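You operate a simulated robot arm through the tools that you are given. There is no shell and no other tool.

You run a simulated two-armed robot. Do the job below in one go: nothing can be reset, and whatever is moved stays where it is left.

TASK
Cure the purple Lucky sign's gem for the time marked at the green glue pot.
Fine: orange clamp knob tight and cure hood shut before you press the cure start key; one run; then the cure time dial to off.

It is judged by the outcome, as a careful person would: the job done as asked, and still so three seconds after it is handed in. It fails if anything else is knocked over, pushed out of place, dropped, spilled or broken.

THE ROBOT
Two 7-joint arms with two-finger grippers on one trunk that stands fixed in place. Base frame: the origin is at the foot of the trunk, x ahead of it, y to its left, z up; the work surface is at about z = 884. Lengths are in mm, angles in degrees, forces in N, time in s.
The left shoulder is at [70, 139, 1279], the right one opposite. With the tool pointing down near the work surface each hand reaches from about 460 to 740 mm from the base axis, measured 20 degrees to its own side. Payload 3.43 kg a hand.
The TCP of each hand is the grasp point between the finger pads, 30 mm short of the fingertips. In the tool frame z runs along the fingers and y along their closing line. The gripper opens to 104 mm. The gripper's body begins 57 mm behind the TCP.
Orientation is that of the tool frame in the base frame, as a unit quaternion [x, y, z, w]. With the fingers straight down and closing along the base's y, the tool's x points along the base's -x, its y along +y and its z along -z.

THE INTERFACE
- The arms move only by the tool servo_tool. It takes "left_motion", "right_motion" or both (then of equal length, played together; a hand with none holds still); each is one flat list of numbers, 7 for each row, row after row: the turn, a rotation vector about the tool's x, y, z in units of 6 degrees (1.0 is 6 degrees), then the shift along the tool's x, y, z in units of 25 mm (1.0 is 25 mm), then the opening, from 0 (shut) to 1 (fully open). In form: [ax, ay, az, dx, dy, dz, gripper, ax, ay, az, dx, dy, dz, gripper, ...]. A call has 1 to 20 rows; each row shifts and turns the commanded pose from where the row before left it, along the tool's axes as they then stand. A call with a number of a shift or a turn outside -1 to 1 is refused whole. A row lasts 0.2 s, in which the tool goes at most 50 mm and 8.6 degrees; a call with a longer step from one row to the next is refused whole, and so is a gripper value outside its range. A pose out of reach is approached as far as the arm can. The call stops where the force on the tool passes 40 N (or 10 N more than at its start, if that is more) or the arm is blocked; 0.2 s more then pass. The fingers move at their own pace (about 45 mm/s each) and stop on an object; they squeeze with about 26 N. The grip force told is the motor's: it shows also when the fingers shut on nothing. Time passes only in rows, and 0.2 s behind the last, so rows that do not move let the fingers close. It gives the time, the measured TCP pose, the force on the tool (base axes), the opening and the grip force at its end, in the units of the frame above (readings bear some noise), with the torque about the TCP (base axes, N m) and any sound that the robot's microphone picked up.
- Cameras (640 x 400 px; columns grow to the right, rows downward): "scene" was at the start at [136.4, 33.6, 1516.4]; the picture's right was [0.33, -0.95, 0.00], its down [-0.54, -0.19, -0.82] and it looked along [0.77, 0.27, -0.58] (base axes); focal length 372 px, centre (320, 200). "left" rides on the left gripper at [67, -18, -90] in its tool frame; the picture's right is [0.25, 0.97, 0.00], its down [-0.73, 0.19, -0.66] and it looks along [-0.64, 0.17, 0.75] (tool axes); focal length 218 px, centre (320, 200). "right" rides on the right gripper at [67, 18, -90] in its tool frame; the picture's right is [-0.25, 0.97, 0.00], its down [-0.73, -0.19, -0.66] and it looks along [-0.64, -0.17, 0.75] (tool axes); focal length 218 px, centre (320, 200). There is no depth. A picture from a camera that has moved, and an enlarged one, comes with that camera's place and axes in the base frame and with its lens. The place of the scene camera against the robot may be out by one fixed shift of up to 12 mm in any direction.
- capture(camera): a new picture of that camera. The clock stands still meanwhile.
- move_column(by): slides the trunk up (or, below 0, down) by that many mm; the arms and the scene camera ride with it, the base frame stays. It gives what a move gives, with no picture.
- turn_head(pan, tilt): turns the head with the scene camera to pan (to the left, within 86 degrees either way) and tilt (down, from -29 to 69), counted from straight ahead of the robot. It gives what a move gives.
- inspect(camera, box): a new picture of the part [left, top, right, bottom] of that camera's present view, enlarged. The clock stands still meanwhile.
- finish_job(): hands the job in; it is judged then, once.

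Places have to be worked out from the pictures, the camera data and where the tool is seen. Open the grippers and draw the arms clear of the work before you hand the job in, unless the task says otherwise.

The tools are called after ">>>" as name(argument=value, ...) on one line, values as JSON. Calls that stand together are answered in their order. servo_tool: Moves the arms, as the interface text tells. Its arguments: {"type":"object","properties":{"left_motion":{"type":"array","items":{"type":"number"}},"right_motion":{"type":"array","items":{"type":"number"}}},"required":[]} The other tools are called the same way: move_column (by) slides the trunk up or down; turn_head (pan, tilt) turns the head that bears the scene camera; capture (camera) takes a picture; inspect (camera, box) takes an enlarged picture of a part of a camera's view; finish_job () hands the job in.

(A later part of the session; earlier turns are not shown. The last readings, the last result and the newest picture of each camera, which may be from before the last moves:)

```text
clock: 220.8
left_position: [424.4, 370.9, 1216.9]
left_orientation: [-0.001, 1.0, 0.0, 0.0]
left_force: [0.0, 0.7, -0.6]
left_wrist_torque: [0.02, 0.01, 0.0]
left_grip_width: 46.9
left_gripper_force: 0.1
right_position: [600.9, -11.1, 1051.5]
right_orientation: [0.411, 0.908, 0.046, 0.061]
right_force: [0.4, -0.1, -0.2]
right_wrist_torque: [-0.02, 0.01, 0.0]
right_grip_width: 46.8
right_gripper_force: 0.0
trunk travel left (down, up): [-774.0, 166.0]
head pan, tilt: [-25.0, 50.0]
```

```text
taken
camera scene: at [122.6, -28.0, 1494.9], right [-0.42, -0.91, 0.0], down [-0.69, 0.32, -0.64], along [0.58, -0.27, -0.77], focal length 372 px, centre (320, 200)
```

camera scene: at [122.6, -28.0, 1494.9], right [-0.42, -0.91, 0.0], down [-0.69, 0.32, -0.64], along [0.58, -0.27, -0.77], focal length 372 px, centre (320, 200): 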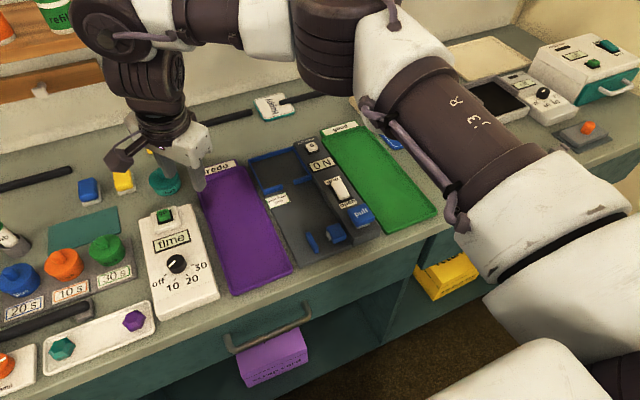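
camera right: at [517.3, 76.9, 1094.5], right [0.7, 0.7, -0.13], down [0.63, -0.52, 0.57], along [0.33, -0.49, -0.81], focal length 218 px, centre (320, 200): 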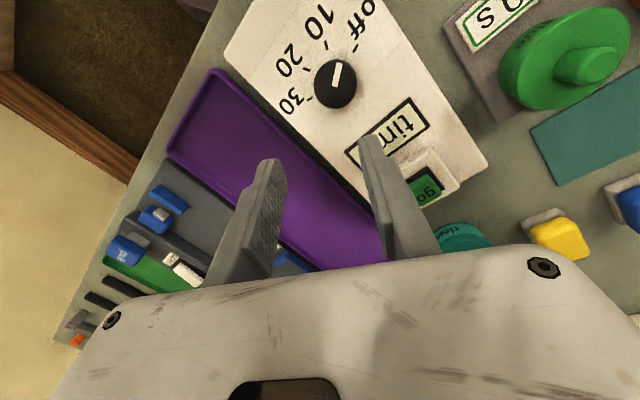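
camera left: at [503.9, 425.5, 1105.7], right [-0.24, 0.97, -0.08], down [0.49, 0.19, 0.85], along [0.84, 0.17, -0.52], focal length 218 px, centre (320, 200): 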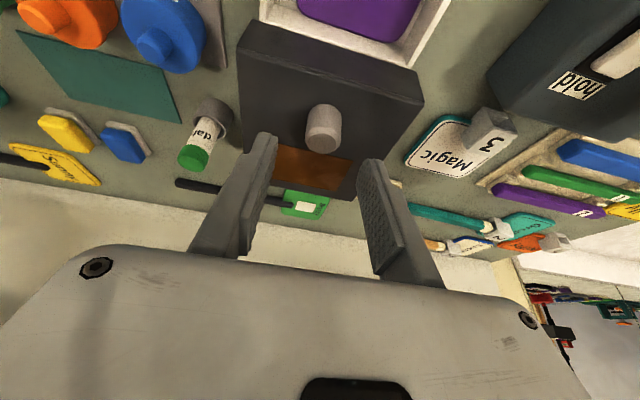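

It retracts freely now, and the elbow is out to the side again. I'll remove the small tilt and unwind the wrist to a good starting angle (about −120°) for the dial.

>>> servo_tool(right_motion=[0.642, 0.355, 0, 0, 0, 0, 0.45, 0.642, 0.355, 0, 0, 0, 0, 0.45, 0, 0, 1, 0, 0, 0, 0.45, 0, 0, 1, 0, 0, 0, 0.45, 0, 0, 1, 0, 0, 0, 0.45, 0, 0, 1, 0, 0, 0, 0.45, 0, 0, 1, 0, 0, 0, 0.45, 0, 0, 1, 0, 0, 0, 0.45, 0, 0, 1, 0, 0, 0, 0.45, 0, 0, 1, 0, 0, 0, 0.45, 0, 0, 1, 0, 0, 0, 0.45, 0, 0, 1, 0, 0, 0, 0.45, 0, 0, 1, 0, 0, 0, 0.45, 0, 0, 1, 0, 0, 0, 0.45, 0, 0, 1, 0, 0, 0, 0.45, 0, 0, 1, 0, 0, 0, 0.45])

>>> servo_tool(right_motion=[0, 0, 1, 0, 0, 0, 0.45, 0, 0, 1, 0, 0, 0, 0.45, 0, 0, 1, 0, 0, 0, 0.45, 0, 0, 1, 0, 0, 0, 0.45, 0, 0, 1, 0, 0, 0, 0.45, 0, 0, 1, 0, 0, 0, 0.45, 0, 0, 1, 0, 0, 0, 0.45, 0, 0, 1, 0, 0, 0, 0.45, 0, 0, 1, 0, 0, 0, 0.45, 0, 0, 1, 0, 0, 0, 0.45, 0, 0, 1, 0, 0, 0, 0.45, 0, 0, 1, 0, 0, 0, 0.45, 0, 0, 1, 0, 0, 0, 0.45, 0, 0, 1, 0, 0, 0, 0.45, 0, 0, 1, 0, 0, 0, 0.45, 0, 0, 1, 0, 0, 0, 0.45, 0, 0, 1, 0, 0, 0, 0.45, 0, 0, 1, 0, 0, 0, 0.45])

```text
clock: 224.2
left_position: [424.2, 371.6, 1216.6]
left_orientation: [-0.001, 1.0, 0.0, 0.0]
left_force: [-0.2, 0.5, 0.1]
left_wrist_torque: [0.0, -0.03, -0.02]
left_grip_width: 46.8
left_gripper_force: 0.1
right_position: [600.6, -10.2, 1051.1]
right_orientation: [0.916, 0.401, 0.002, 0.002]
right_force: [-0.1, -0.2, -0.4]
right_wrist_torque: [-0.01, 0.0, -0.02]
right_grip_width: 46.9
right_gripper_force: 0.1
trunk travel left (down, up): [-774.0, 166.0]
head pan, tilt: [-25.0, 50.0]
```

```text
clock: 228.0
left_position: [423.0, 372.0, 1216.5]
left_orientation: [-0.002, 1.0, 0.0, 0.0]
left_force: [1.1, 0.2, 0.2]
left_wrist_torque: [-0.01, 0.0, -0.01]
left_grip_width: 47.1
left_gripper_force: 0.1
right_position: [600.8, -9.6, 1049.4]
right_orientation: [0.863, -0.505, 0.001, 0.0]
right_force: [-0.1, -0.2, 0.0]
right_wrist_torque: [-0.01, -0.01, 0.0]
right_grip_width: 46.8
right_gripper_force: 0.1
trunk travel left (down, up): [-774.0, 166.0]
head pan, tilt: [-25.0, 50.0]
```

The wrist is at −119°, hand upright. I'll move over the dial at this height in small steps.

>>> servo_tool(right_motion=[0, 0, 0, -0.455, 0.177, 0, 0.45, 0, 0, 0, -0.455, 0.177, 0, 0.45, 0, 0, 0, -0.455, 0.177, 0, 0.45, 0, 0, 0, -0.455, 0.177, 0, 0.45, 0, 0, 0, -0.455, 0.177, 0, 0.45, 0, 0, 0, -0.455, 0.177, 0, 0.45, 0, 0, 0, -0.455, 0.177, 0, 0.45, 0, 0, 0, -0.455, 0.177, 0, 0.45])

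>>> capture(camera="right")

```text
clock: 229.8
left_position: [424.0, 372.0, 1216.5]
left_orientation: [-0.001, 1.0, -0.001, 0.0]
left_force: [-0.1, -1.0, 0.7]
left_wrist_torque: [-0.03, 0.01, 0.0]
left_grip_width: 46.7
left_gripper_force: 0.1
right_position: [524.0, 53.5, 1050.5]
right_orientation: [0.863, -0.505, 0.001, 0.0]
right_force: [-0.2, -0.1, -0.3]
right_wrist_torque: [0.03, -0.02, -0.02]
right_grip_width: 46.9
right_gripper_force: 0.0
trunk travel left (down, up): [-774.0, 166.0]
head pan, tilt: [-25.0, 50.0]
```

```text
taken
camera right: at [542.2, -15.5, 1140.9], right [-0.97, -0.25, 0.0], down [-0.19, 0.73, 0.66], along [-0.17, 0.64, -0.75], focal length 218 px, centre (320, 200)
```

right: 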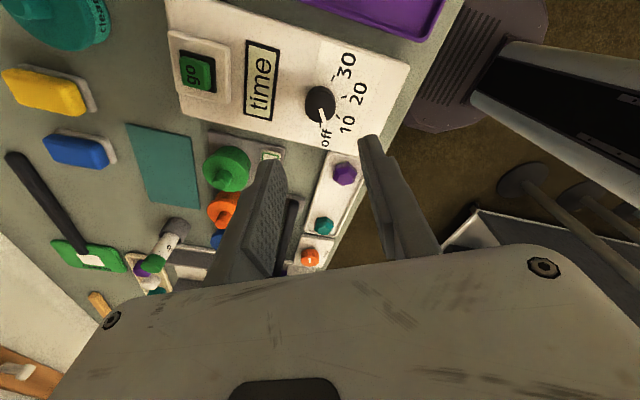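

No reach warnings, and the dial is right under the grasp axis. I'll lower to about z = 985 and recheck the centring.

>>> servo_tool(right_motion=[0, 0, 0, 0, 0, 0.65, 0.45, 0, 0, 0, 0, 0, 0.65, 0.45, 0, 0, 0, 0, 0, 0.65, 0.45, 0, 0, 0, 0, 0, 0.65, 0.45])

>>> inspect(camera="right", box=[240, 80, 400, 180])

```text
clock: 230.8
left_position: [424.5, 371.8, 1215.7]
left_orientation: [-0.001, 1.0, 0.0, 0.0]
left_force: [-0.3, 0.1, 0.2]
left_wrist_torque: [-0.03, -0.02, 0.02]
left_grip_width: 46.9
left_gripper_force: 0.0
right_position: [527.1, 52.9, 985.7]
right_orientation: [0.864, -0.504, 0.0, -0.001]
right_force: [0.3, -0.3, -0.5]
right_wrist_torque: [0.02, -0.06, 0.03]
right_grip_width: 46.9
right_gripper_force: 0.1
trunk travel left (down, up): [-774.0, 166.0]
head pan, tilt: [-25.0, 50.0]
```

```text
4.00 times, centred on (320, 130) of right
camera zoom: at [543.7, -16.1, 1075.3], right [-0.97, -0.26, 0.0], down [-0.19, 0.73, 0.66], along [-0.17, 0.64, -0.75], focal length 873 px, centre (320, 480)
```

zoom: 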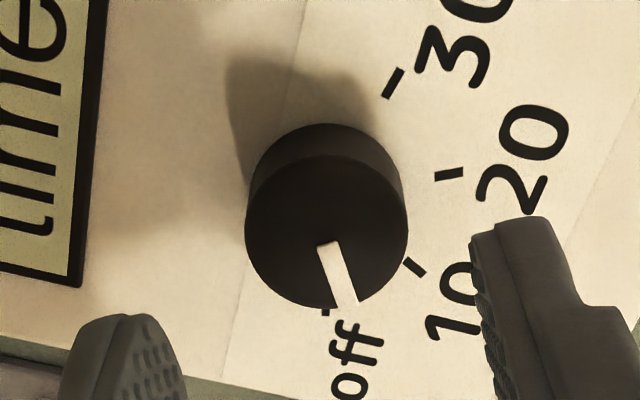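

A few millimetres of correction are needed. I'll apply them and descend to just above the dial.

>>> servo_tool(right_motion=[0, 0, 0, -0.13, 0.03, 0, 0.45, 0, 0, 0, 0, 0, 0.55, 0.45, 0, 0, 0, 0, 0, 0.55, 0.45])

>>> inspect(camera="right", box=[240, 90, 400, 190])

```text
clock: 231.6
left_position: [424.0, 371.0, 1216.6]
left_orientation: [-0.001, 1.0, 0.0, -0.001]
left_force: [0.2, 0.6, -0.2]
left_wrist_torque: [0.03, -0.02, -0.02]
left_grip_width: 46.7
left_gripper_force: 0.0
right_position: [523.2, 55.4, 958.7]
right_orientation: [0.864, -0.504, 0.001, 0.0]
right_force: [-0.7, -0.1, 0.1]
right_wrist_torque: [-0.01, -0.01, 0.03]
right_grip_width: 46.9
right_gripper_force: 0.1
trunk travel left (down, up): [-774.0, 166.0]
head pan, tilt: [-25.0, 50.0]
```

```text
4.00 times, centred on (320, 140) of right
camera zoom: at [541.2, -13.3, 1048.1], right [-0.97, -0.26, 0.0], down [-0.19, 0.73, 0.66], along [-0.17, 0.63, -0.75], focal length 873 px, centre (320, 440)
```

zoom: 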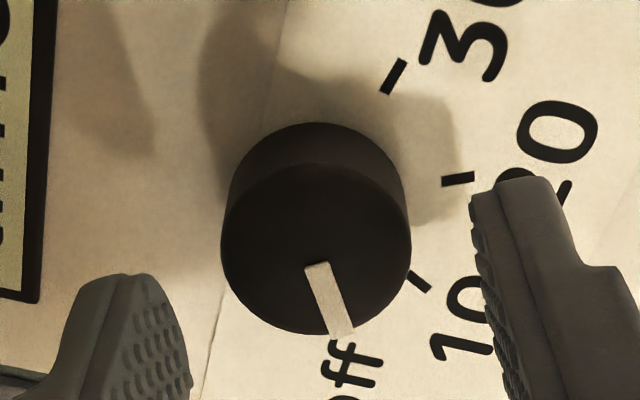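

Centred, and the fingers are square to the pointer tab. I'll descend 14 mm and close on the dial.

>>> servo_tool(right_motion=[0, 0, 0, 0, 0, 0.28, 0.45, 0, 0, 0, 0, 0, 0.28, 0.45, 0, 0, 0, 0, 0, 0, 0.2, 0, 0, 0, 0, 0, 0, 0.2, 0, 0, 0, 0, 0, 0, 0.2])

>>> inspect(camera="right", box=[240, 90, 400, 190])

```text
clock: 232.8
left_position: [423.9, 371.0, 1216.1]
left_orientation: [-0.001, 1.0, 0.0, 0.0]
left_force: [-0.7, 0.2, -0.2]
left_wrist_torque: [0.0, 0.04, -0.02]
left_grip_width: 47.0
left_gripper_force: 0.1
right_position: [523.4, 56.2, 944.8]
right_orientation: [0.863, -0.504, 0.001, 0.0]
right_force: [2.1, 0.6, -1.4]
right_wrist_torque: [0.07, -0.2, 0.0]
right_grip_width: 28.5
right_gripper_force: 44.9
trunk travel left (down, up): [-774.0, 166.0]
head pan, tilt: [-25.0, 50.0]
```

```text
4.00 times, centred on (320, 140) of right
camera zoom: at [541.1, -13.1, 1034.5], right [-0.97, -0.26, 0.0], down [-0.19, 0.73, 0.66], along [-0.17, 0.64, -0.75], focal length 873 px, centre (320, 440)
```

zoom: 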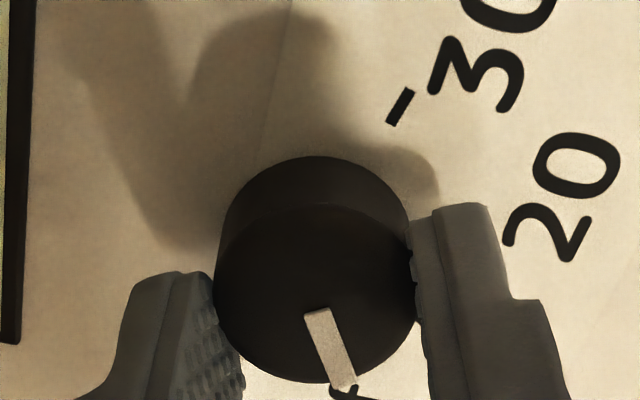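

A good, square grip. I'll turn 30° counter-clockwise and check.

>>> servo_tool(right_motion=[0, 0, -1, 0, 0, 0, 0.2, 0, 0, -1, 0, 0, 0, 0.2, 0, 0, -1, 0, 0, 0, 0.2, 0, 0, -1, 0, 0, 0, 0.2, 0, 0, -1, 0, 0, 0, 0.2])

>>> capture(camera="right")

```text
clock: 234.0
left_position: [423.9, 371.6, 1216.3]
left_orientation: [-0.001, 1.0, 0.0, 0.0]
left_force: [0.1, 1.1, 0.5]
left_wrist_torque: [0.01, 0.02, -0.02]
left_grip_width: 46.9
left_gripper_force: 0.0
right_position: [523.5, 53.9, 944.6]
right_orientation: [0.965, -0.263, 0.001, 0.0]
right_force: [-2.1, -2.4, 1.4]
right_wrist_torque: [0.24, 0.51, -0.02]
right_grip_width: 29.0
right_gripper_force: 44.6
trunk travel left (down, up): [-774.0, 166.0]
head pan, tilt: [-25.0, 50.0]
```

```text
taken
camera right: at [571.6, 4.1, 1034.5], right [-0.71, -0.71, 0.0], down [-0.53, 0.53, 0.66], along [-0.46, 0.47, -0.75], focal length 218 px, centre (320, 200)
```

right: 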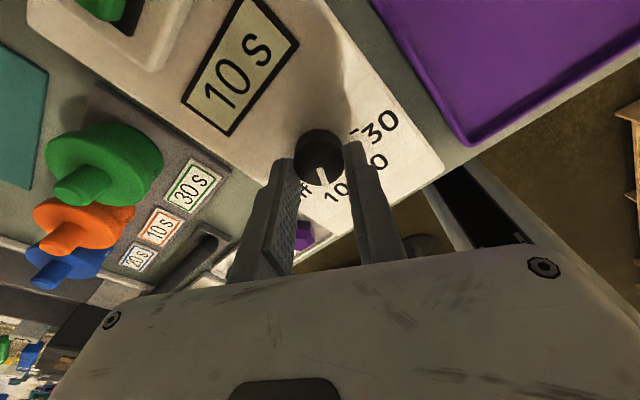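

The display reads "10 s". I'll continue another 48°.

>>> servo_tool(right_motion=[0, 0, -1, 0, 0, 0, 0.2, 0, 0, -1, 0, 0, 0, 0.2, 0, 0, -1, 0, 0, 0, 0.2, 0, 0, -1, 0, 0, 0, 0.2, 0, 0, -1, 0, 0, 0, 0.2, 0, 0, -1, 0, 0, 0, 0.2, 0, 0, -1, 0, 0, 0, 0.2, 0, 0, -1, 0, 0, 0, 0.2])

>>> capture(camera="right")

```text
clock: 235.8
left_position: [423.4, 369.5, 1217.4]
left_orientation: [0.0, 1.0, 0.001, 0.0]
left_force: [0.6, -0.1, -0.2]
left_wrist_torque: [0.04, -0.02, 0.01]
left_grip_width: 46.8
left_gripper_force: 0.1
right_position: [523.5, 52.8, 944.8]
right_orientation: [0.988, 0.152, 0.002, 0.0]
right_force: [-3.1, -11.3, 4.3]
right_wrist_torque: [-0.26, 0.2, -0.03]
right_grip_width: 28.7
right_gripper_force: 44.8
trunk travel left (down, up): [-774.0, 166.0]
head pan, tilt: [-25.0, 50.0]
```

```text
taken
camera right: at [591.6, 55.1, 1034.6], right [0.05, -1.0, 0.0], down [-0.76, -0.04, 0.65], along [-0.65, -0.03, -0.76], focal length 218 px, centre (320, 200)
```

right: 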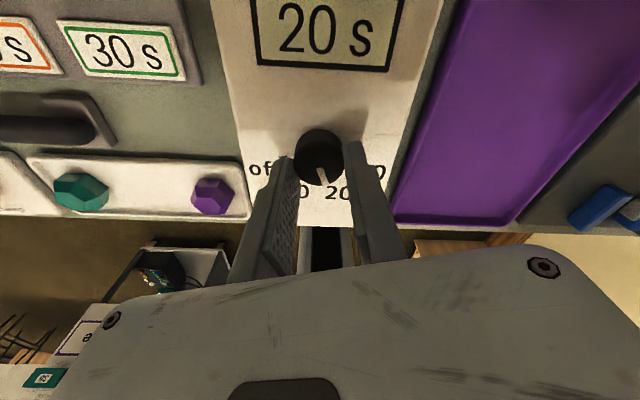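

The display reads "20 s". I'll turn the last 50°.

>>> servo_tool(right_motion=[0, 0, -1, 0, 0, 0, 0.2, 0, 0, -1, 0, 0, 0, 0.2, 0, 0, -1, 0, 0, 0, 0.2, 0, 0, -1, 0, 0, 0, 0.2, 0, 0, -1, 0, 0, 0, 0.2, 0, 0, -1, 0, 0, 0, 0.2, 0, 0, -1, 0, 0, 0, 0.2, 0, 0, -1, 0, 0, 0, 0.2])

>>> capture(camera="right")

>>> inspect(camera="right", box=[240, 90, 400, 190])

```text
clock: 237.6
left_position: [425.1, 368.8, 1218.0]
left_orientation: [0.0, 1.0, 0.001, -0.001]
left_force: [0.4, 0.1, 0.6]
left_wrist_torque: [0.0, 0.0, -0.02]
left_grip_width: 46.9
left_gripper_force: 0.0
right_position: [524.1, 51.3, 944.2]
right_orientation: [0.842, 0.54, 0.001, 0.0]
right_force: [4.6, -19.8, 3.0]
right_wrist_torque: [-0.09, -0.31, -0.02]
right_grip_width: 28.6
right_gripper_force: 45.3
trunk travel left (down, up): [-774.0, 166.0]
head pan, tilt: [-25.0, 50.0]
```

```text
taken
camera right: at [567.3, 104.0, 1034.6], right [0.77, -0.63, 0.0], down [-0.48, -0.58, 0.66], along [-0.41, -0.51, -0.76], focal length 218 px, centre (320, 200)
```

right: 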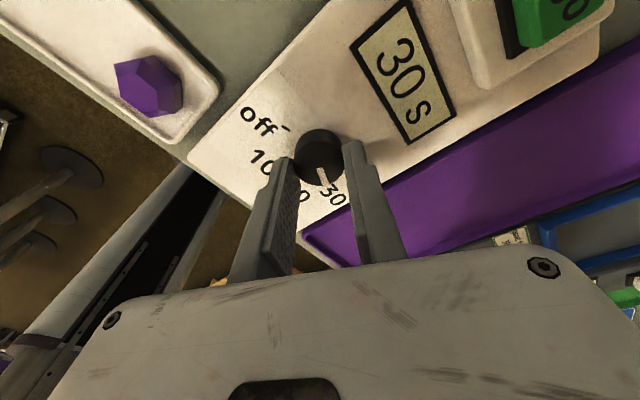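

```text
4.00 times, centred on (320, 140) of right
camera zoom: at [567.3, 104.0, 1034.6], right [0.77, -0.63, 0.0], down [-0.48, -0.58, 0.66], along [-0.41, -0.51, -0.76], focal length 873 px, centre (320, 440)
```

zoom: 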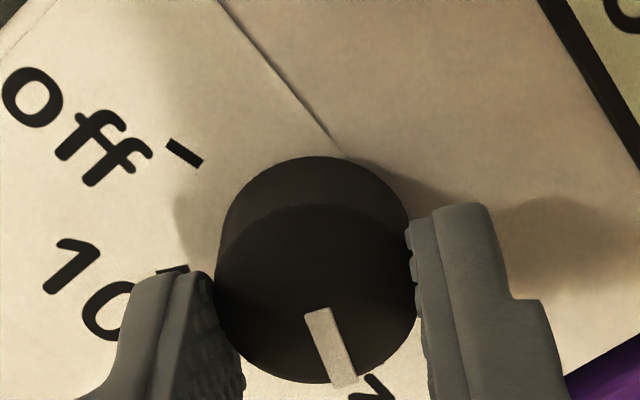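

The display reads "30 s". I'll open the fingers and lift straight off the dial.

>>> servo_tool(right_motion=[0, 0, 0, 0, 0, 0, 0.45, 0, 0, 0, 0, 0, 0, 0.45, 0, 0, 0, 0, 0, 0, 0.45, 0, 0, 0, 0, 0, -0.5, 0.45, 0, 0, 0, 0, 0, -0.7, 0.45, 0, 0, 0, 0, 0, -0.7, 0.45])

>>> capture(camera="right")

>>> inspect(camera="right", box=[240, 50, 480, 200])

```text
clock: 239.0
left_position: [424.7, 372.0, 1215.6]
left_orientation: [-0.001, 1.0, 0.0, 0.0]
left_force: [-0.2, -0.1, -0.2]
left_wrist_torque: [0.01, 0.02, -0.03]
left_grip_width: 46.8
left_gripper_force: 0.0
right_position: [523.6, 54.7, 992.2]
right_orientation: [0.842, 0.54, 0.001, 0.0]
right_force: [0.4, -0.5, 0.0]
right_wrist_torque: [0.02, -0.01, 0.0]
right_grip_width: 47.0
right_gripper_force: 0.1
trunk travel left (down, up): [-774.0, 166.0]
head pan, tilt: [-25.0, 50.0]
```

```text
taken
camera right: at [567.0, 108.0, 1081.8], right [0.77, -0.63, 0.0], down [-0.48, -0.58, 0.66], along [-0.41, -0.51, -0.75], focal length 218 px, centre (320, 200)
```

right: 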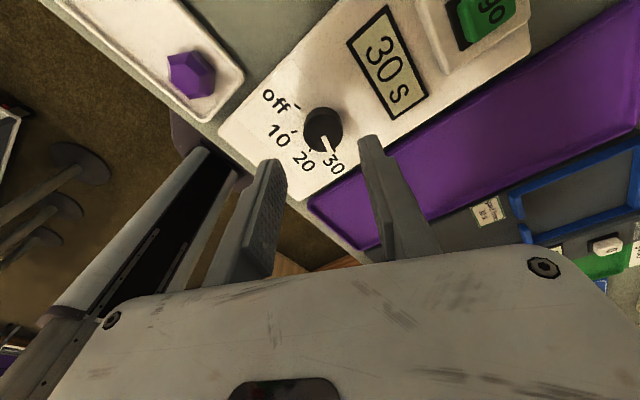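

```text
2.67 times, centred on (360, 125) of right
camera zoom: at [567.0, 108.0, 1081.8], right [0.77, -0.63, 0.0], down [-0.48, -0.58, 0.66], along [-0.41, -0.51, -0.75], focal length 582 px, centre (213, 400)
```

zoom: 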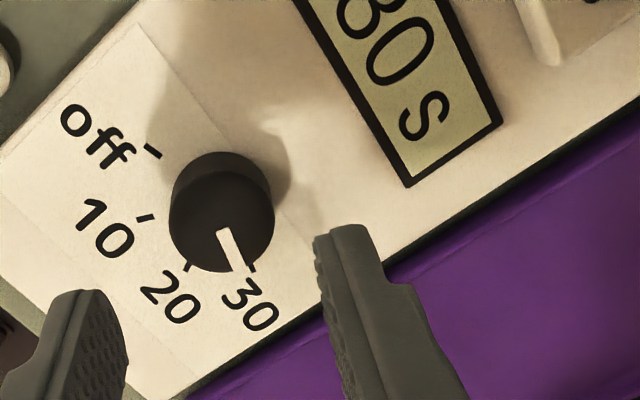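

The dial is set to 30 and the display shows "30 s". Before pressing go, I'll confirm with the head camera that the clamp and hood are still as I left them.

>>> servo_tool(right_motion=[0, 0, 0, 0, 0, -0.75, 0.3, 0, 0, 0, 0, 0, -0.75, 0, 0, 0, -1, 0, 0, 0, 0, 0, 0, -1, 0, 0, 0, 0, 0, 0, -1, 0, 0, 0, 0, 0, 0, -1, 0, 0, 0, 0, 0, 0, 0, 0, 0, 0, 0])

>>> turn_head(pan=32, tilt=47)

>>> capture(camera="scene")

>>> inspect(camera="scene", box=[200, 120, 400, 245])

```text
clock: 240.6
left_position: [424.2, 372.0, 1215.5]
left_orientation: [-0.001, 1.0, 0.001, 0.0]
left_force: [0.1, 0.4, -0.1]
left_wrist_torque: [-0.03, 0.0, -0.03]
left_grip_width: 46.6
left_gripper_force: 0.0
right_position: [523.1, 56.4, 1029.0]
right_orientation: [0.71, 0.704, 0.001, 0.001]
right_force: [-0.5, 0.6, -0.1]
right_wrist_torque: [0.0, -0.02, -0.04]
right_grip_width: 0.1
right_gripper_force: 26.1
trunk travel left (down, up): [-774.0, 166.0]
head pan, tilt: [-25.0, 50.0]
```

```text
clock: 241.9
left_position: [424.5, 372.2, 1215.2]
left_orientation: [-0.001, 1.0, 0.0, 0.001]
left_force: [-0.7, -0.2, -0.8]
left_wrist_torque: [-0.01, 0.01, -0.05]
left_grip_width: 46.9
left_gripper_force: 0.0
right_position: [523.3, 55.2, 1030.2]
right_orientation: [0.71, 0.704, 0.0, 0.0]
right_force: [-0.1, -0.4, 0.5]
right_wrist_torque: [0.0, 0.01, -0.03]
right_grip_width: 0.0
right_gripper_force: 26.2
trunk travel left (down, up): [-774.0, 166.0]
head pan, tilt: [32.0, 47.0]
```

```text
taken
camera scene: at [120.9, 47.0, 1499.0], right [0.53, -0.85, 0.0], down [-0.62, -0.39, -0.68], along [0.58, 0.36, -0.73], focal length 372 px, centre (320, 200)
```

scene: 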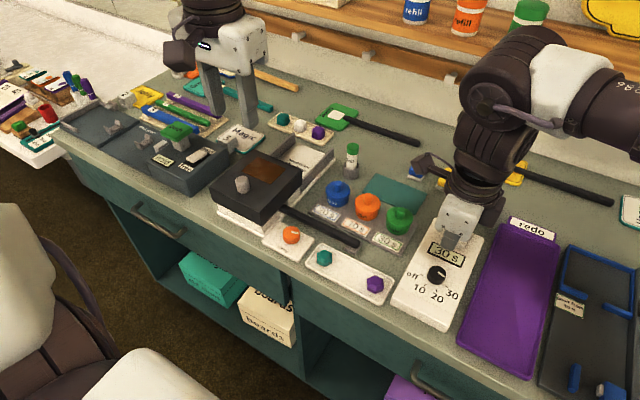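

```text
3.20 times, centred on (300, 182) of scene
camera zoom: at [120.9, 47.0, 1499.0], right [0.53, -0.85, 0.0], down [-0.62, -0.39, -0.68], along [0.58, 0.36, -0.73], focal length 1191 px, centre (384, 256)
```

zoom: 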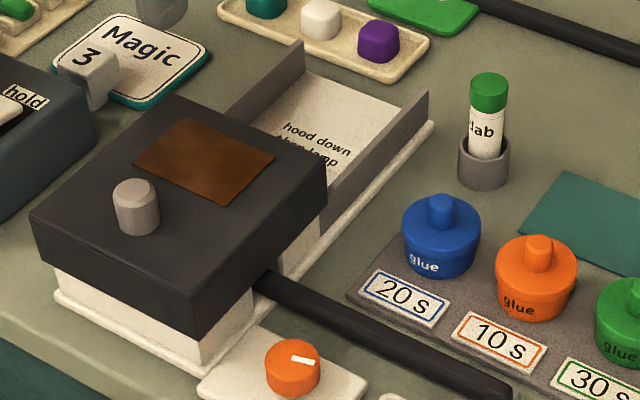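

The hood is shut, the clamp is tight and the display shows 30 s. I'll carry the closed fingers over the go key.

>>> servo_tool(right_motion=[0, 0, 0, -0.015, 0.6, 0, 0, 0, 0, 0, -0.015, 0.6, 0, 0, 0, 0, 0, -0.015, 0.6, 0, 0, 0, 0, 0, -0.015, 0.6, 0, 0, 0, 0, 0, -0.015, 0.6, 0, 0, 0, 0, 0, -0.015, 0.6, 0, 0, 0, 0, 0, -0.015, 0.6, 0, 0])

>>> capture(camera="right")

>>> inspect(camera="right", box=[240, 50, 400, 150])

```text
clock: 243.5
left_position: [425.0, 371.1, 1215.7]
left_orientation: [0.0, 1.0, 0.0, 0.0]
left_force: [0.2, -0.2, 0.1]
left_wrist_torque: [0.0, 0.01, -0.03]
left_grip_width: 46.7
left_gripper_force: 0.1
right_position: [628.7, 50.6, 1030.4]
right_orientation: [0.71, 0.704, 0.004, 0.001]
right_force: [1.0, -0.2, 0.0]
right_wrist_torque: [-0.04, -0.01, 0.0]
right_grip_width: 0.0
right_gripper_force: 26.7
trunk travel left (down, up): [-774.0, 166.0]
head pan, tilt: [32.0, 47.0]
```

```text
taken
camera right: at [645.6, 116.4, 1120.3], right [0.96, -0.26, 0.0], down [-0.2, -0.73, 0.65], along [-0.17, -0.63, -0.76], focal length 218 px, centre (320, 200)
```

right: 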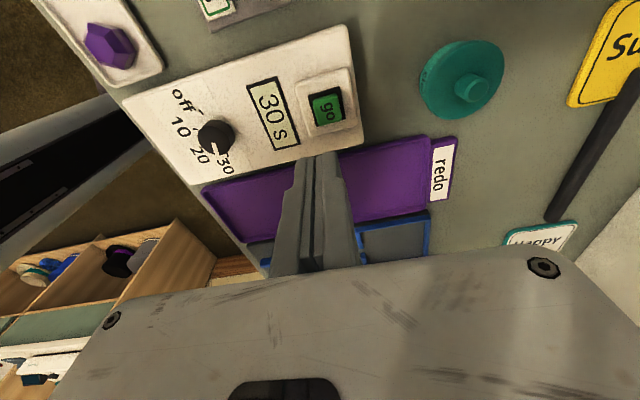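

```text
4.00 times, centred on (320, 100) of right
camera zoom: at [645.6, 116.4, 1120.3], right [0.96, -0.26, 0.0], down [-0.2, -0.73, 0.65], along [-0.17, -0.63, -0.76], focal length 873 px, centre (320, 600)
```

zoom: 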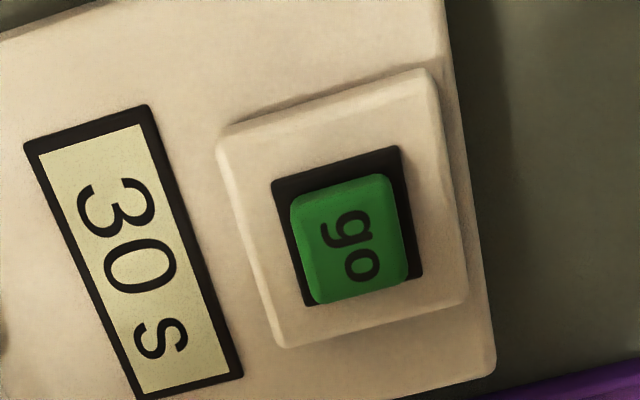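

The key's centre is about 8 mm further in x and 3 mm in +y. I'll correct and lower to about 15 mm above it.

>>> servo_tool(right_motion=[0, 0, 0, 0.12, 0.336, 0, 0, 0, 0, 0, 0, 0, 0.8, 0, 0, 0, 0, 0, 0, 0.8, 0, 0, 0, 0, 0, 0, 0.7, 0])

>>> inspect(camera="right", box=[240, 90, 400, 190])

>>> inspect(camera="scene", box=[390, 180, 518, 290])

```text
clock: 244.5
left_position: [424.2, 371.4, 1217.2]
left_orientation: [0.0, 1.0, 0.0, 0.0]
left_force: [-0.9, 0.0, 0.3]
left_wrist_torque: [-0.01, -0.02, 0.01]
left_grip_width: 46.8
left_gripper_force: 0.0
right_position: [625.7, 49.2, 973.3]
right_orientation: [0.711, 0.703, 0.002, 0.002]
right_force: [-0.2, 0.3, -0.3]
right_wrist_torque: [-0.01, 0.03, -0.02]
right_grip_width: 0.2
right_gripper_force: 26.4
right hand out of reach, approached as far as the arm can: row 1, 4
trunk travel left (down, up): [-774.0, 166.0]
head pan, tilt: [32.0, 47.0]
```

```text
4.00 times, centred on (320, 140) of right
camera zoom: at [642.3, 115.4, 1063.5], right [0.96, -0.26, 0.0], down [-0.2, -0.73, 0.65], along [-0.17, -0.63, -0.76], focal length 873 px, centre (320, 440)
```

zoom: 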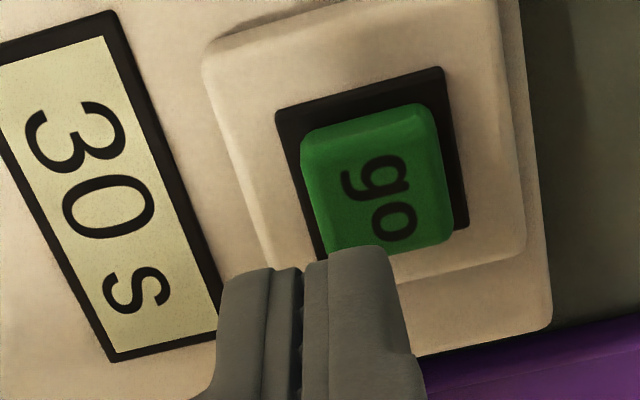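

```text
3.64 times, centred on (454, 235) of scene
camera zoom: at [120.9, 47.2, 1499.0], right [0.53, -0.85, 0.0], down [-0.62, -0.39, -0.68], along [0.58, 0.36, -0.73], focal length 1354 px, centre (-167, 73)
```

zoom: 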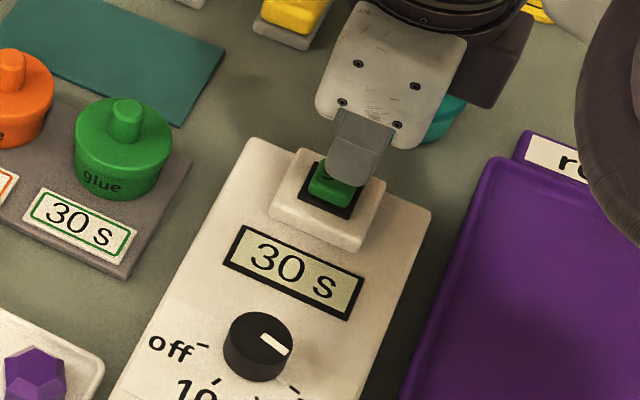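

At full upright reach the key is still about 10 mm further out. I'll lean the fingers 9° outward to gain reach, then shift over the key, still above it.

>>> servo_tool(right_motion=[-0.75, 0, 0, 0, 0, 0, 0, -0.75, 0, 0, 0, 0, 0, 0, 0, 0, 0, 0.038, 0.206, 0.033, 0, 0, 0, 0, 0.038, 0.206, 0.033, 0])

>>> inspect(camera="right", box=[240, 90, 400, 190])

>>> inspect(camera="scene", box=[390, 180, 518, 290])

```text
clock: 245.5
left_position: [423.7, 373.8, 1215.6]
left_orientation: [-0.001, 1.0, -0.001, 0.0]
left_force: [0.8, -0.1, 0.2]
left_wrist_torque: [-0.01, -0.03, -0.01]
left_grip_width: 46.8
left_gripper_force: 0.0
right_position: [634.8, 51.8, 973.9]
right_orientation: [0.708, 0.701, 0.057, 0.057]
right_force: [0.0, 0.3, 0.0]
right_wrist_torque: [-0.03, -0.02, -0.01]
right_grip_width: 0.1
right_gripper_force: 25.9
trunk travel left (down, up): [-774.0, 166.0]
head pan, tilt: [32.0, 47.0]
```

```text
4.00 times, centred on (320, 140) of right
camera zoom: at [638.3, 117.4, 1064.7], right [0.95, -0.26, 0.15], down [-0.3, -0.73, 0.62], along [-0.05, -0.64, -0.77], focal length 873 px, centre (320, 440)
```

zoom: 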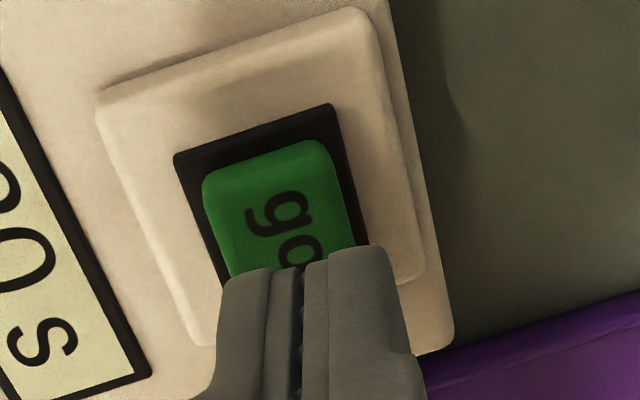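

```text
3.64 times, centred on (454, 235) of scene
camera zoom: at [121.0, 47.4, 1499.0], right [0.53, -0.85, 0.0], down [-0.62, -0.39, -0.68], along [0.58, 0.36, -0.73], focal length 1354 px, centre (-167, 73)
```

zoom: 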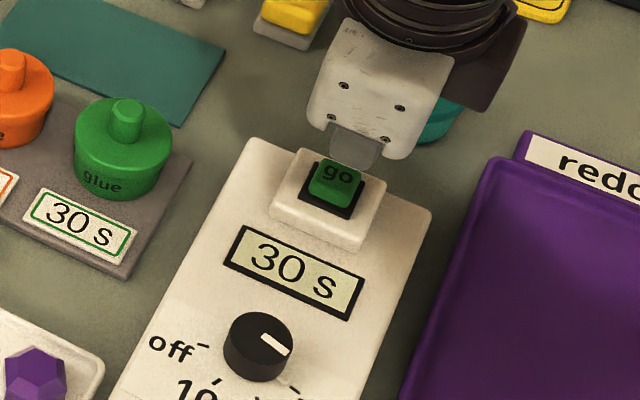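

The fingertips are over the key with no reach warning. I'll lower in 2.5 mm steps, stopping short of the key to check.

>>> servo_tool(right_motion=[0, 0, 0, 0, -0.016, 0.0987, 0, 0, 0, 0, 0, -0.016, 0.0987, 0, 0, 0, 0, 0, -0.016, 0.0987, 0, 0, 0, 0, 0, -0.016, 0.0987, 0])

>>> inspect(camera="right", box=[240, 90, 400, 190])

>>> inspect(camera="scene", box=[420, 190, 500, 250])

```text
clock: 246.5
left_position: [423.8, 372.9, 1217.3]
left_orientation: [-0.001, 1.0, 0.0, 0.0]
left_force: [0.0, -0.5, 0.0]
left_wrist_torque: [-0.01, 0.0, 0.0]
left_grip_width: 46.8
left_gripper_force: 0.0
right_position: [634.6, 51.8, 961.1]
right_orientation: [0.707, 0.702, 0.056, 0.056]
right_force: [-0.8, 0.2, -0.2]
right_wrist_torque: [0.0, 0.02, 0.02]
right_grip_width: 0.0
right_gripper_force: 26.0
trunk travel left (down, up): [-774.0, 166.0]
head pan, tilt: [32.0, 47.0]
```

```text
4.00 times, centred on (320, 140) of right
camera zoom: at [638.2, 117.3, 1053.9], right [0.95, -0.26, 0.15], down [-0.3, -0.73, 0.62], along [-0.05, -0.64, -0.77], focal length 873 px, centre (320, 440)
```

zoom: 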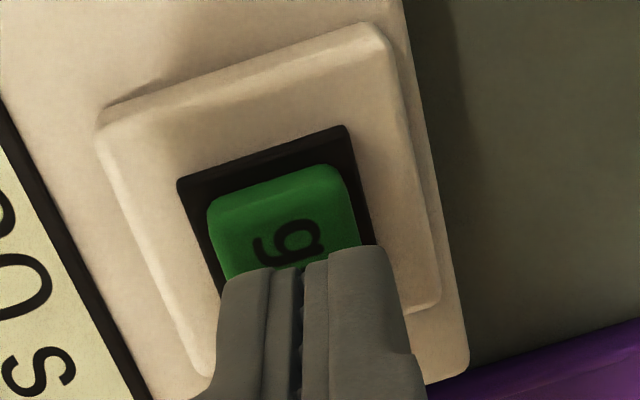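

```text
6.67 times, centred on (460, 220) of scene
camera zoom: at [120.9, 47.3, 1499.0], right [0.53, -0.85, 0.0], down [-0.62, -0.39, -0.68], along [0.58, 0.36, -0.73], focal length 2482 px, centre (-613, 67)
```

zoom: 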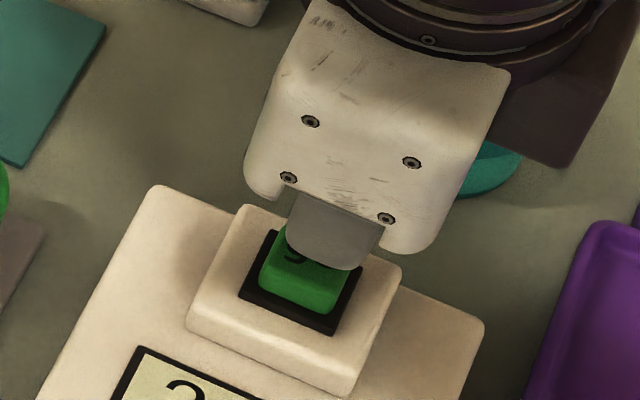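

The tip is a few millimetres above the key. I'll continue in 1.5 mm steps, watching the force.

>>> servo_tool(right_motion=[0, 0, 0, 0, -0.0096, 0.0592, 0, 0, 0, 0, 0, -0.0096, 0.0592, 0, 0, 0, 0, 0, -0.0096, 0.0592, 0])

```text
clock: 247.3
left_position: [423.5, 371.6, 1215.3]
left_orientation: [-0.001, 1.0, 0.0, 0.001]
left_force: [0.2, 0.1, 0.1]
left_wrist_torque: [0.02, 0.0, 0.01]
left_grip_width: 46.8
left_gripper_force: 0.1
right_position: [634.4, 50.9, 958.0]
right_orientation: [0.708, 0.701, 0.056, 0.057]
right_force: [-0.3, 0.3, 0.0]
right_wrist_torque: [-0.03, 0.02, 0.05]
right_grip_width: 0.1
right_gripper_force: 25.7
trunk travel left (down, up): [-774.0, 166.0]
head pan, tilt: [32.0, 47.0]
```

No contact yet. Continue.

>>> servo_tool(right_motion=[0, 0, 0, 0, -0.0096, 0.0592, 0, 0, 0, 0, 0, -0.0096, 0.0592, 0])

>>> inspect(camera="scene", box=[420, 190, 500, 250])

```text
clock: 247.9
left_position: [423.4, 371.6, 1216.7]
left_orientation: [-0.001, 1.0, 0.0, 0.0]
left_force: [0.0, 0.1, 0.7]
left_wrist_torque: [0.03, 0.02, -0.01]
left_grip_width: 46.9
left_gripper_force: 0.2
right_position: [635.3, 51.9, 955.4]
right_orientation: [0.709, 0.701, 0.055, 0.057]
right_force: [-0.1, 0.6, 1.3]
right_wrist_torque: [0.0, 0.02, -0.04]
right_grip_width: 0.0
right_gripper_force: 26.0
trunk travel left (down, up): [-774.0, 166.0]
head pan, tilt: [32.0, 47.0]
```

```text
6.67 times, centred on (460, 220) of scene
camera zoom: at [120.9, 47.1, 1499.0], right [0.53, -0.85, 0.0], down [-0.62, -0.39, -0.68], along [0.58, 0.36, -0.73], focal length 2482 px, centre (-613, 67)
```

zoom: 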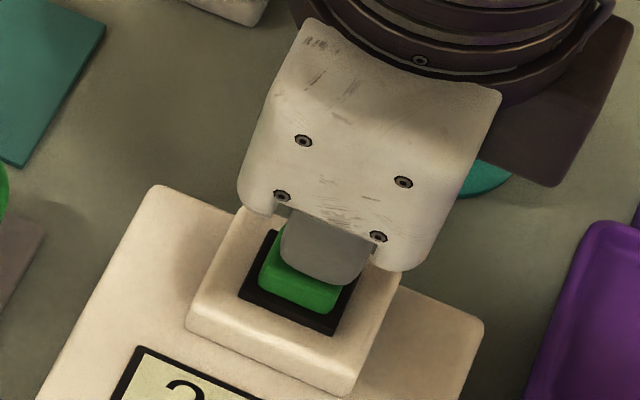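

A hint of contact (about 1 N). I'll press a further 3 mm.

>>> servo_tool(right_motion=[0, 0, 0, 0, -0.0096, 0.0592, 0, 0, 0, 0, 0, -0.0096, 0.0592, 0])

>>> inspect(camera="scene", box=[400, 190, 512, 290])

```text
clock: 248.5
left_position: [423.4, 371.9, 1215.0]
left_orientation: [-0.001, 1.0, -0.001, -0.001]
left_force: [-0.2, 0.0, -0.1]
left_wrist_torque: [0.0, -0.01, 0.01]
left_grip_width: 46.6
left_gripper_force: 0.2
right_position: [634.2, 51.5, 954.1]
right_orientation: [0.708, 0.701, 0.057, 0.057]
right_force: [0.4, 0.5, 1.6]
right_wrist_torque: [0.02, -0.01, -0.02]
right_grip_width: 0.1
right_gripper_force: 25.5
trunk travel left (down, up): [-774.0, 166.0]
head pan, tilt: [32.0, 47.0]
```

```text
4.00 times, centred on (456, 240) of scene
camera zoom: at [120.6, 47.1, 1499.0], right [0.53, -0.85, 0.0], down [-0.62, -0.39, -0.68], along [0.58, 0.36, -0.73], focal length 1489 px, centre (-224, 40)
```

zoom: 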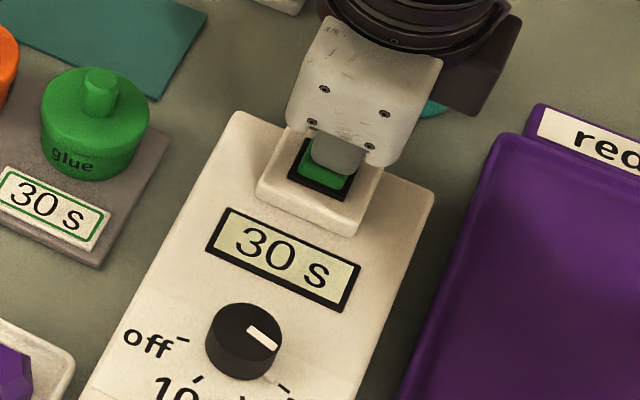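

The key is starting to yield gently (1.6 N). I'll press 3 mm more and look for the start.

>>> servo_tool(right_motion=[0, 0, 0, 0, -0.0096, 0.0592, 0, 0, 0, 0, 0, -0.0096, 0.0592, 0])

>>> inspect(camera="scene", box=[400, 190, 512, 290])

```text
clock: 249.1
left_position: [423.4, 371.1, 1216.5]
left_orientation: [-0.001, 1.0, 0.0, 0.0]
left_force: [-0.2, 1.5, -0.5]
left_wrist_torque: [0.03, -0.02, 0.0]
left_grip_width: 46.7
left_gripper_force: 0.0
right_position: [636.1, 51.3, 949.7]
right_orientation: [0.708, 0.701, 0.056, 0.057]
right_force: [-0.2, 0.6, 2.2]
right_wrist_torque: [-0.03, 0.0, -0.01]
right_grip_width: 0.0
right_gripper_force: 25.8
trunk travel left (down, up): [-774.0, 166.0]
head pan, tilt: [32.0, 47.0]
heard: click
```

```text
4.00 times, centred on (456, 240) of scene
camera zoom: at [120.6, 47.0, 1499.1], right [0.53, -0.85, 0.0], down [-0.62, -0.39, -0.68], along [0.58, 0.36, -0.73], focal length 1489 px, centre (-224, 40)
```

zoom: 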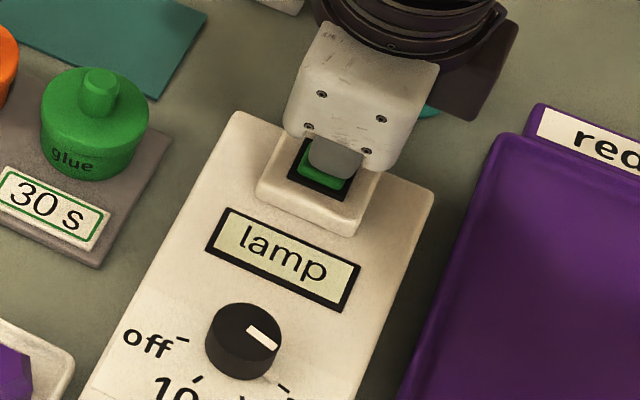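

Click heard and the display shows "lamp": the run has started at about t = 249. I'll lift the fingers straight off the key.

>>> servo_tool(right_motion=[0, 0, 0, 0, 0.064, -0.395, 0, 0, 0, 0, 0, 0.064, -0.395, 0, 0, 0, 0, 0, 0.1, -0.6, 0, 0, 0, 0, 0, 0.1, -0.6, 0])

>>> capture(camera="scene")

```text
clock: 250.1
left_position: [423.5, 371.2, 1215.9]
left_orientation: [0.0, 1.0, 0.0, 0.0]
left_force: [0.3, 0.1, 0.3]
left_wrist_torque: [-0.02, -0.04, -0.01]
left_grip_width: 46.8
left_gripper_force: 0.1
right_position: [635.7, 51.8, 1000.4]
right_orientation: [0.708, 0.702, 0.056, 0.057]
right_force: [-0.1, 0.2, -0.3]
right_wrist_torque: [0.05, 0.05, 0.0]
right_grip_width: 0.0
right_gripper_force: 26.2
trunk travel left (down, up): [-774.0, 166.0]
head pan, tilt: [32.0, 47.0]
```

```text
taken
camera scene: at [120.3, 47.1, 1499.0], right [0.53, -0.85, 0.0], down [-0.62, -0.39, -0.68], along [0.58, 0.36, -0.73], focal length 372 px, centre (320, 200)
```

scene: 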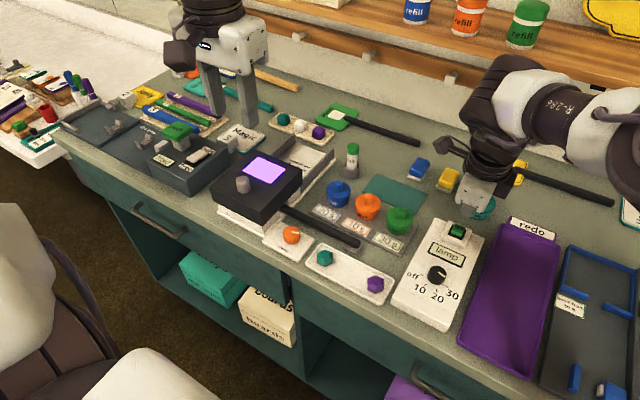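

The hood window glows violet: the lamp is on. While it runs I'll draw back a little, straighten the hand, and return above the dial without touching anything.

>>> servo_tool(right_motion=[0, 0, 0, 0, -0.444, -0.072, 0, 0, 0, 0, 0, -0.444, -0.072, 0, 0, 0, 0, 0, -0.444, -0.072, 0, 0, 0, 0, 0, -0.444, -0.072, 0, 0.77, 0, 0, 0, 0, 0, 0.2, 0.77, 0, 0, 0, 0, 0, 0.45, 0, 0, 1, 0, 0, 0, 0.45, 0, 0, 1, 0, 0, 0, 0.45, 0, 0, 1, 0, 0, 0, 0.45, 0, 0, 1, 0, 0, 0, 0.45])

```text
clock: 252.3
left_position: [423.1, 372.3, 1217.0]
left_orientation: [-0.001, 1.0, 0.0, -0.001]
left_force: [-0.3, 0.4, -0.3]
left_wrist_torque: [0.01, 0.01, 0.01]
left_grip_width: 46.8
left_gripper_force: 0.1
right_position: [589.7, 50.6, 999.5]
right_orientation: [0.842, 0.539, -0.001, -0.001]
right_force: [0.0, -0.4, 0.0]
right_wrist_torque: [0.01, 0.01, 0.0]
right_grip_width: 47.1
right_gripper_force: 0.0
trunk travel left (down, up): [-774.0, 166.0]
head pan, tilt: [32.0, 47.0]
```

Good. Now back over the dial.

>>> servo_tool(right_motion=[0, 0, 0, -0.206, -0.479, 0.1, 0.45, 0, 0, 0, -0.206, -0.479, 0.1, 0.45, 0, 0, 0, -0.206, -0.479, 0.1, 0.45, 0, 0, 0, -0.206, -0.479, 0.1, 0.45, 0, 0, 0, -0.206, -0.479, 0.1, 0.45])

>>> inspect(camera="right", box=[240, 80, 400, 180])

>>> capture(camera="right")

```text
clock: 253.5
left_position: [423.3, 371.7, 1216.8]
left_orientation: [-0.001, 1.0, 0.001, 0.0]
left_force: [-0.4, 0.2, 0.1]
left_wrist_torque: [-0.02, -0.02, -0.04]
left_grip_width: 46.6
left_gripper_force: 0.0
right_position: [524.4, 53.0, 987.2]
right_orientation: [0.842, 0.54, 0.0, 0.0]
right_force: [0.9, -0.5, -0.1]
right_wrist_torque: [-0.04, 0.0, 0.01]
right_grip_width: 46.7
right_gripper_force: 0.0
trunk travel left (down, up): [-774.0, 166.0]
head pan, tilt: [32.0, 47.0]
```

```text
4.00 times, centred on (320, 130) of right
camera zoom: at [568.5, 105.5, 1077.5], right [0.77, -0.63, 0.0], down [-0.48, -0.58, 0.66], along [-0.42, -0.51, -0.75], focal length 873 px, centre (320, 480)
```

zoom: 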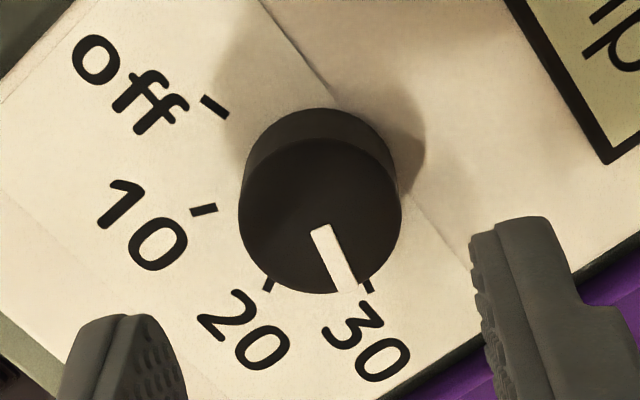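

```text
taken
camera right: at [568.5, 105.5, 1077.5], right [0.77, -0.63, 0.0], down [-0.48, -0.58, 0.66], along [-0.42, -0.51, -0.75], focal length 218 px, centre (320, 200)
```

right: 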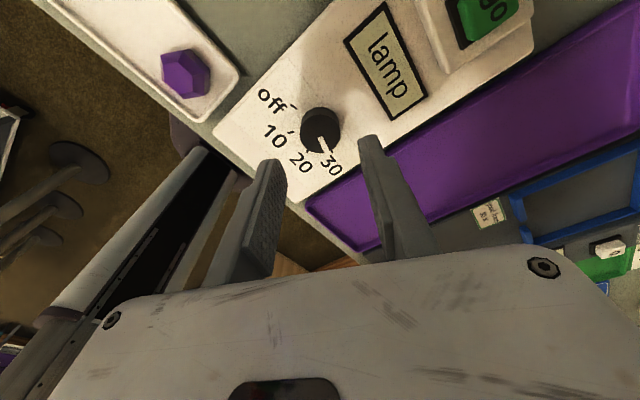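

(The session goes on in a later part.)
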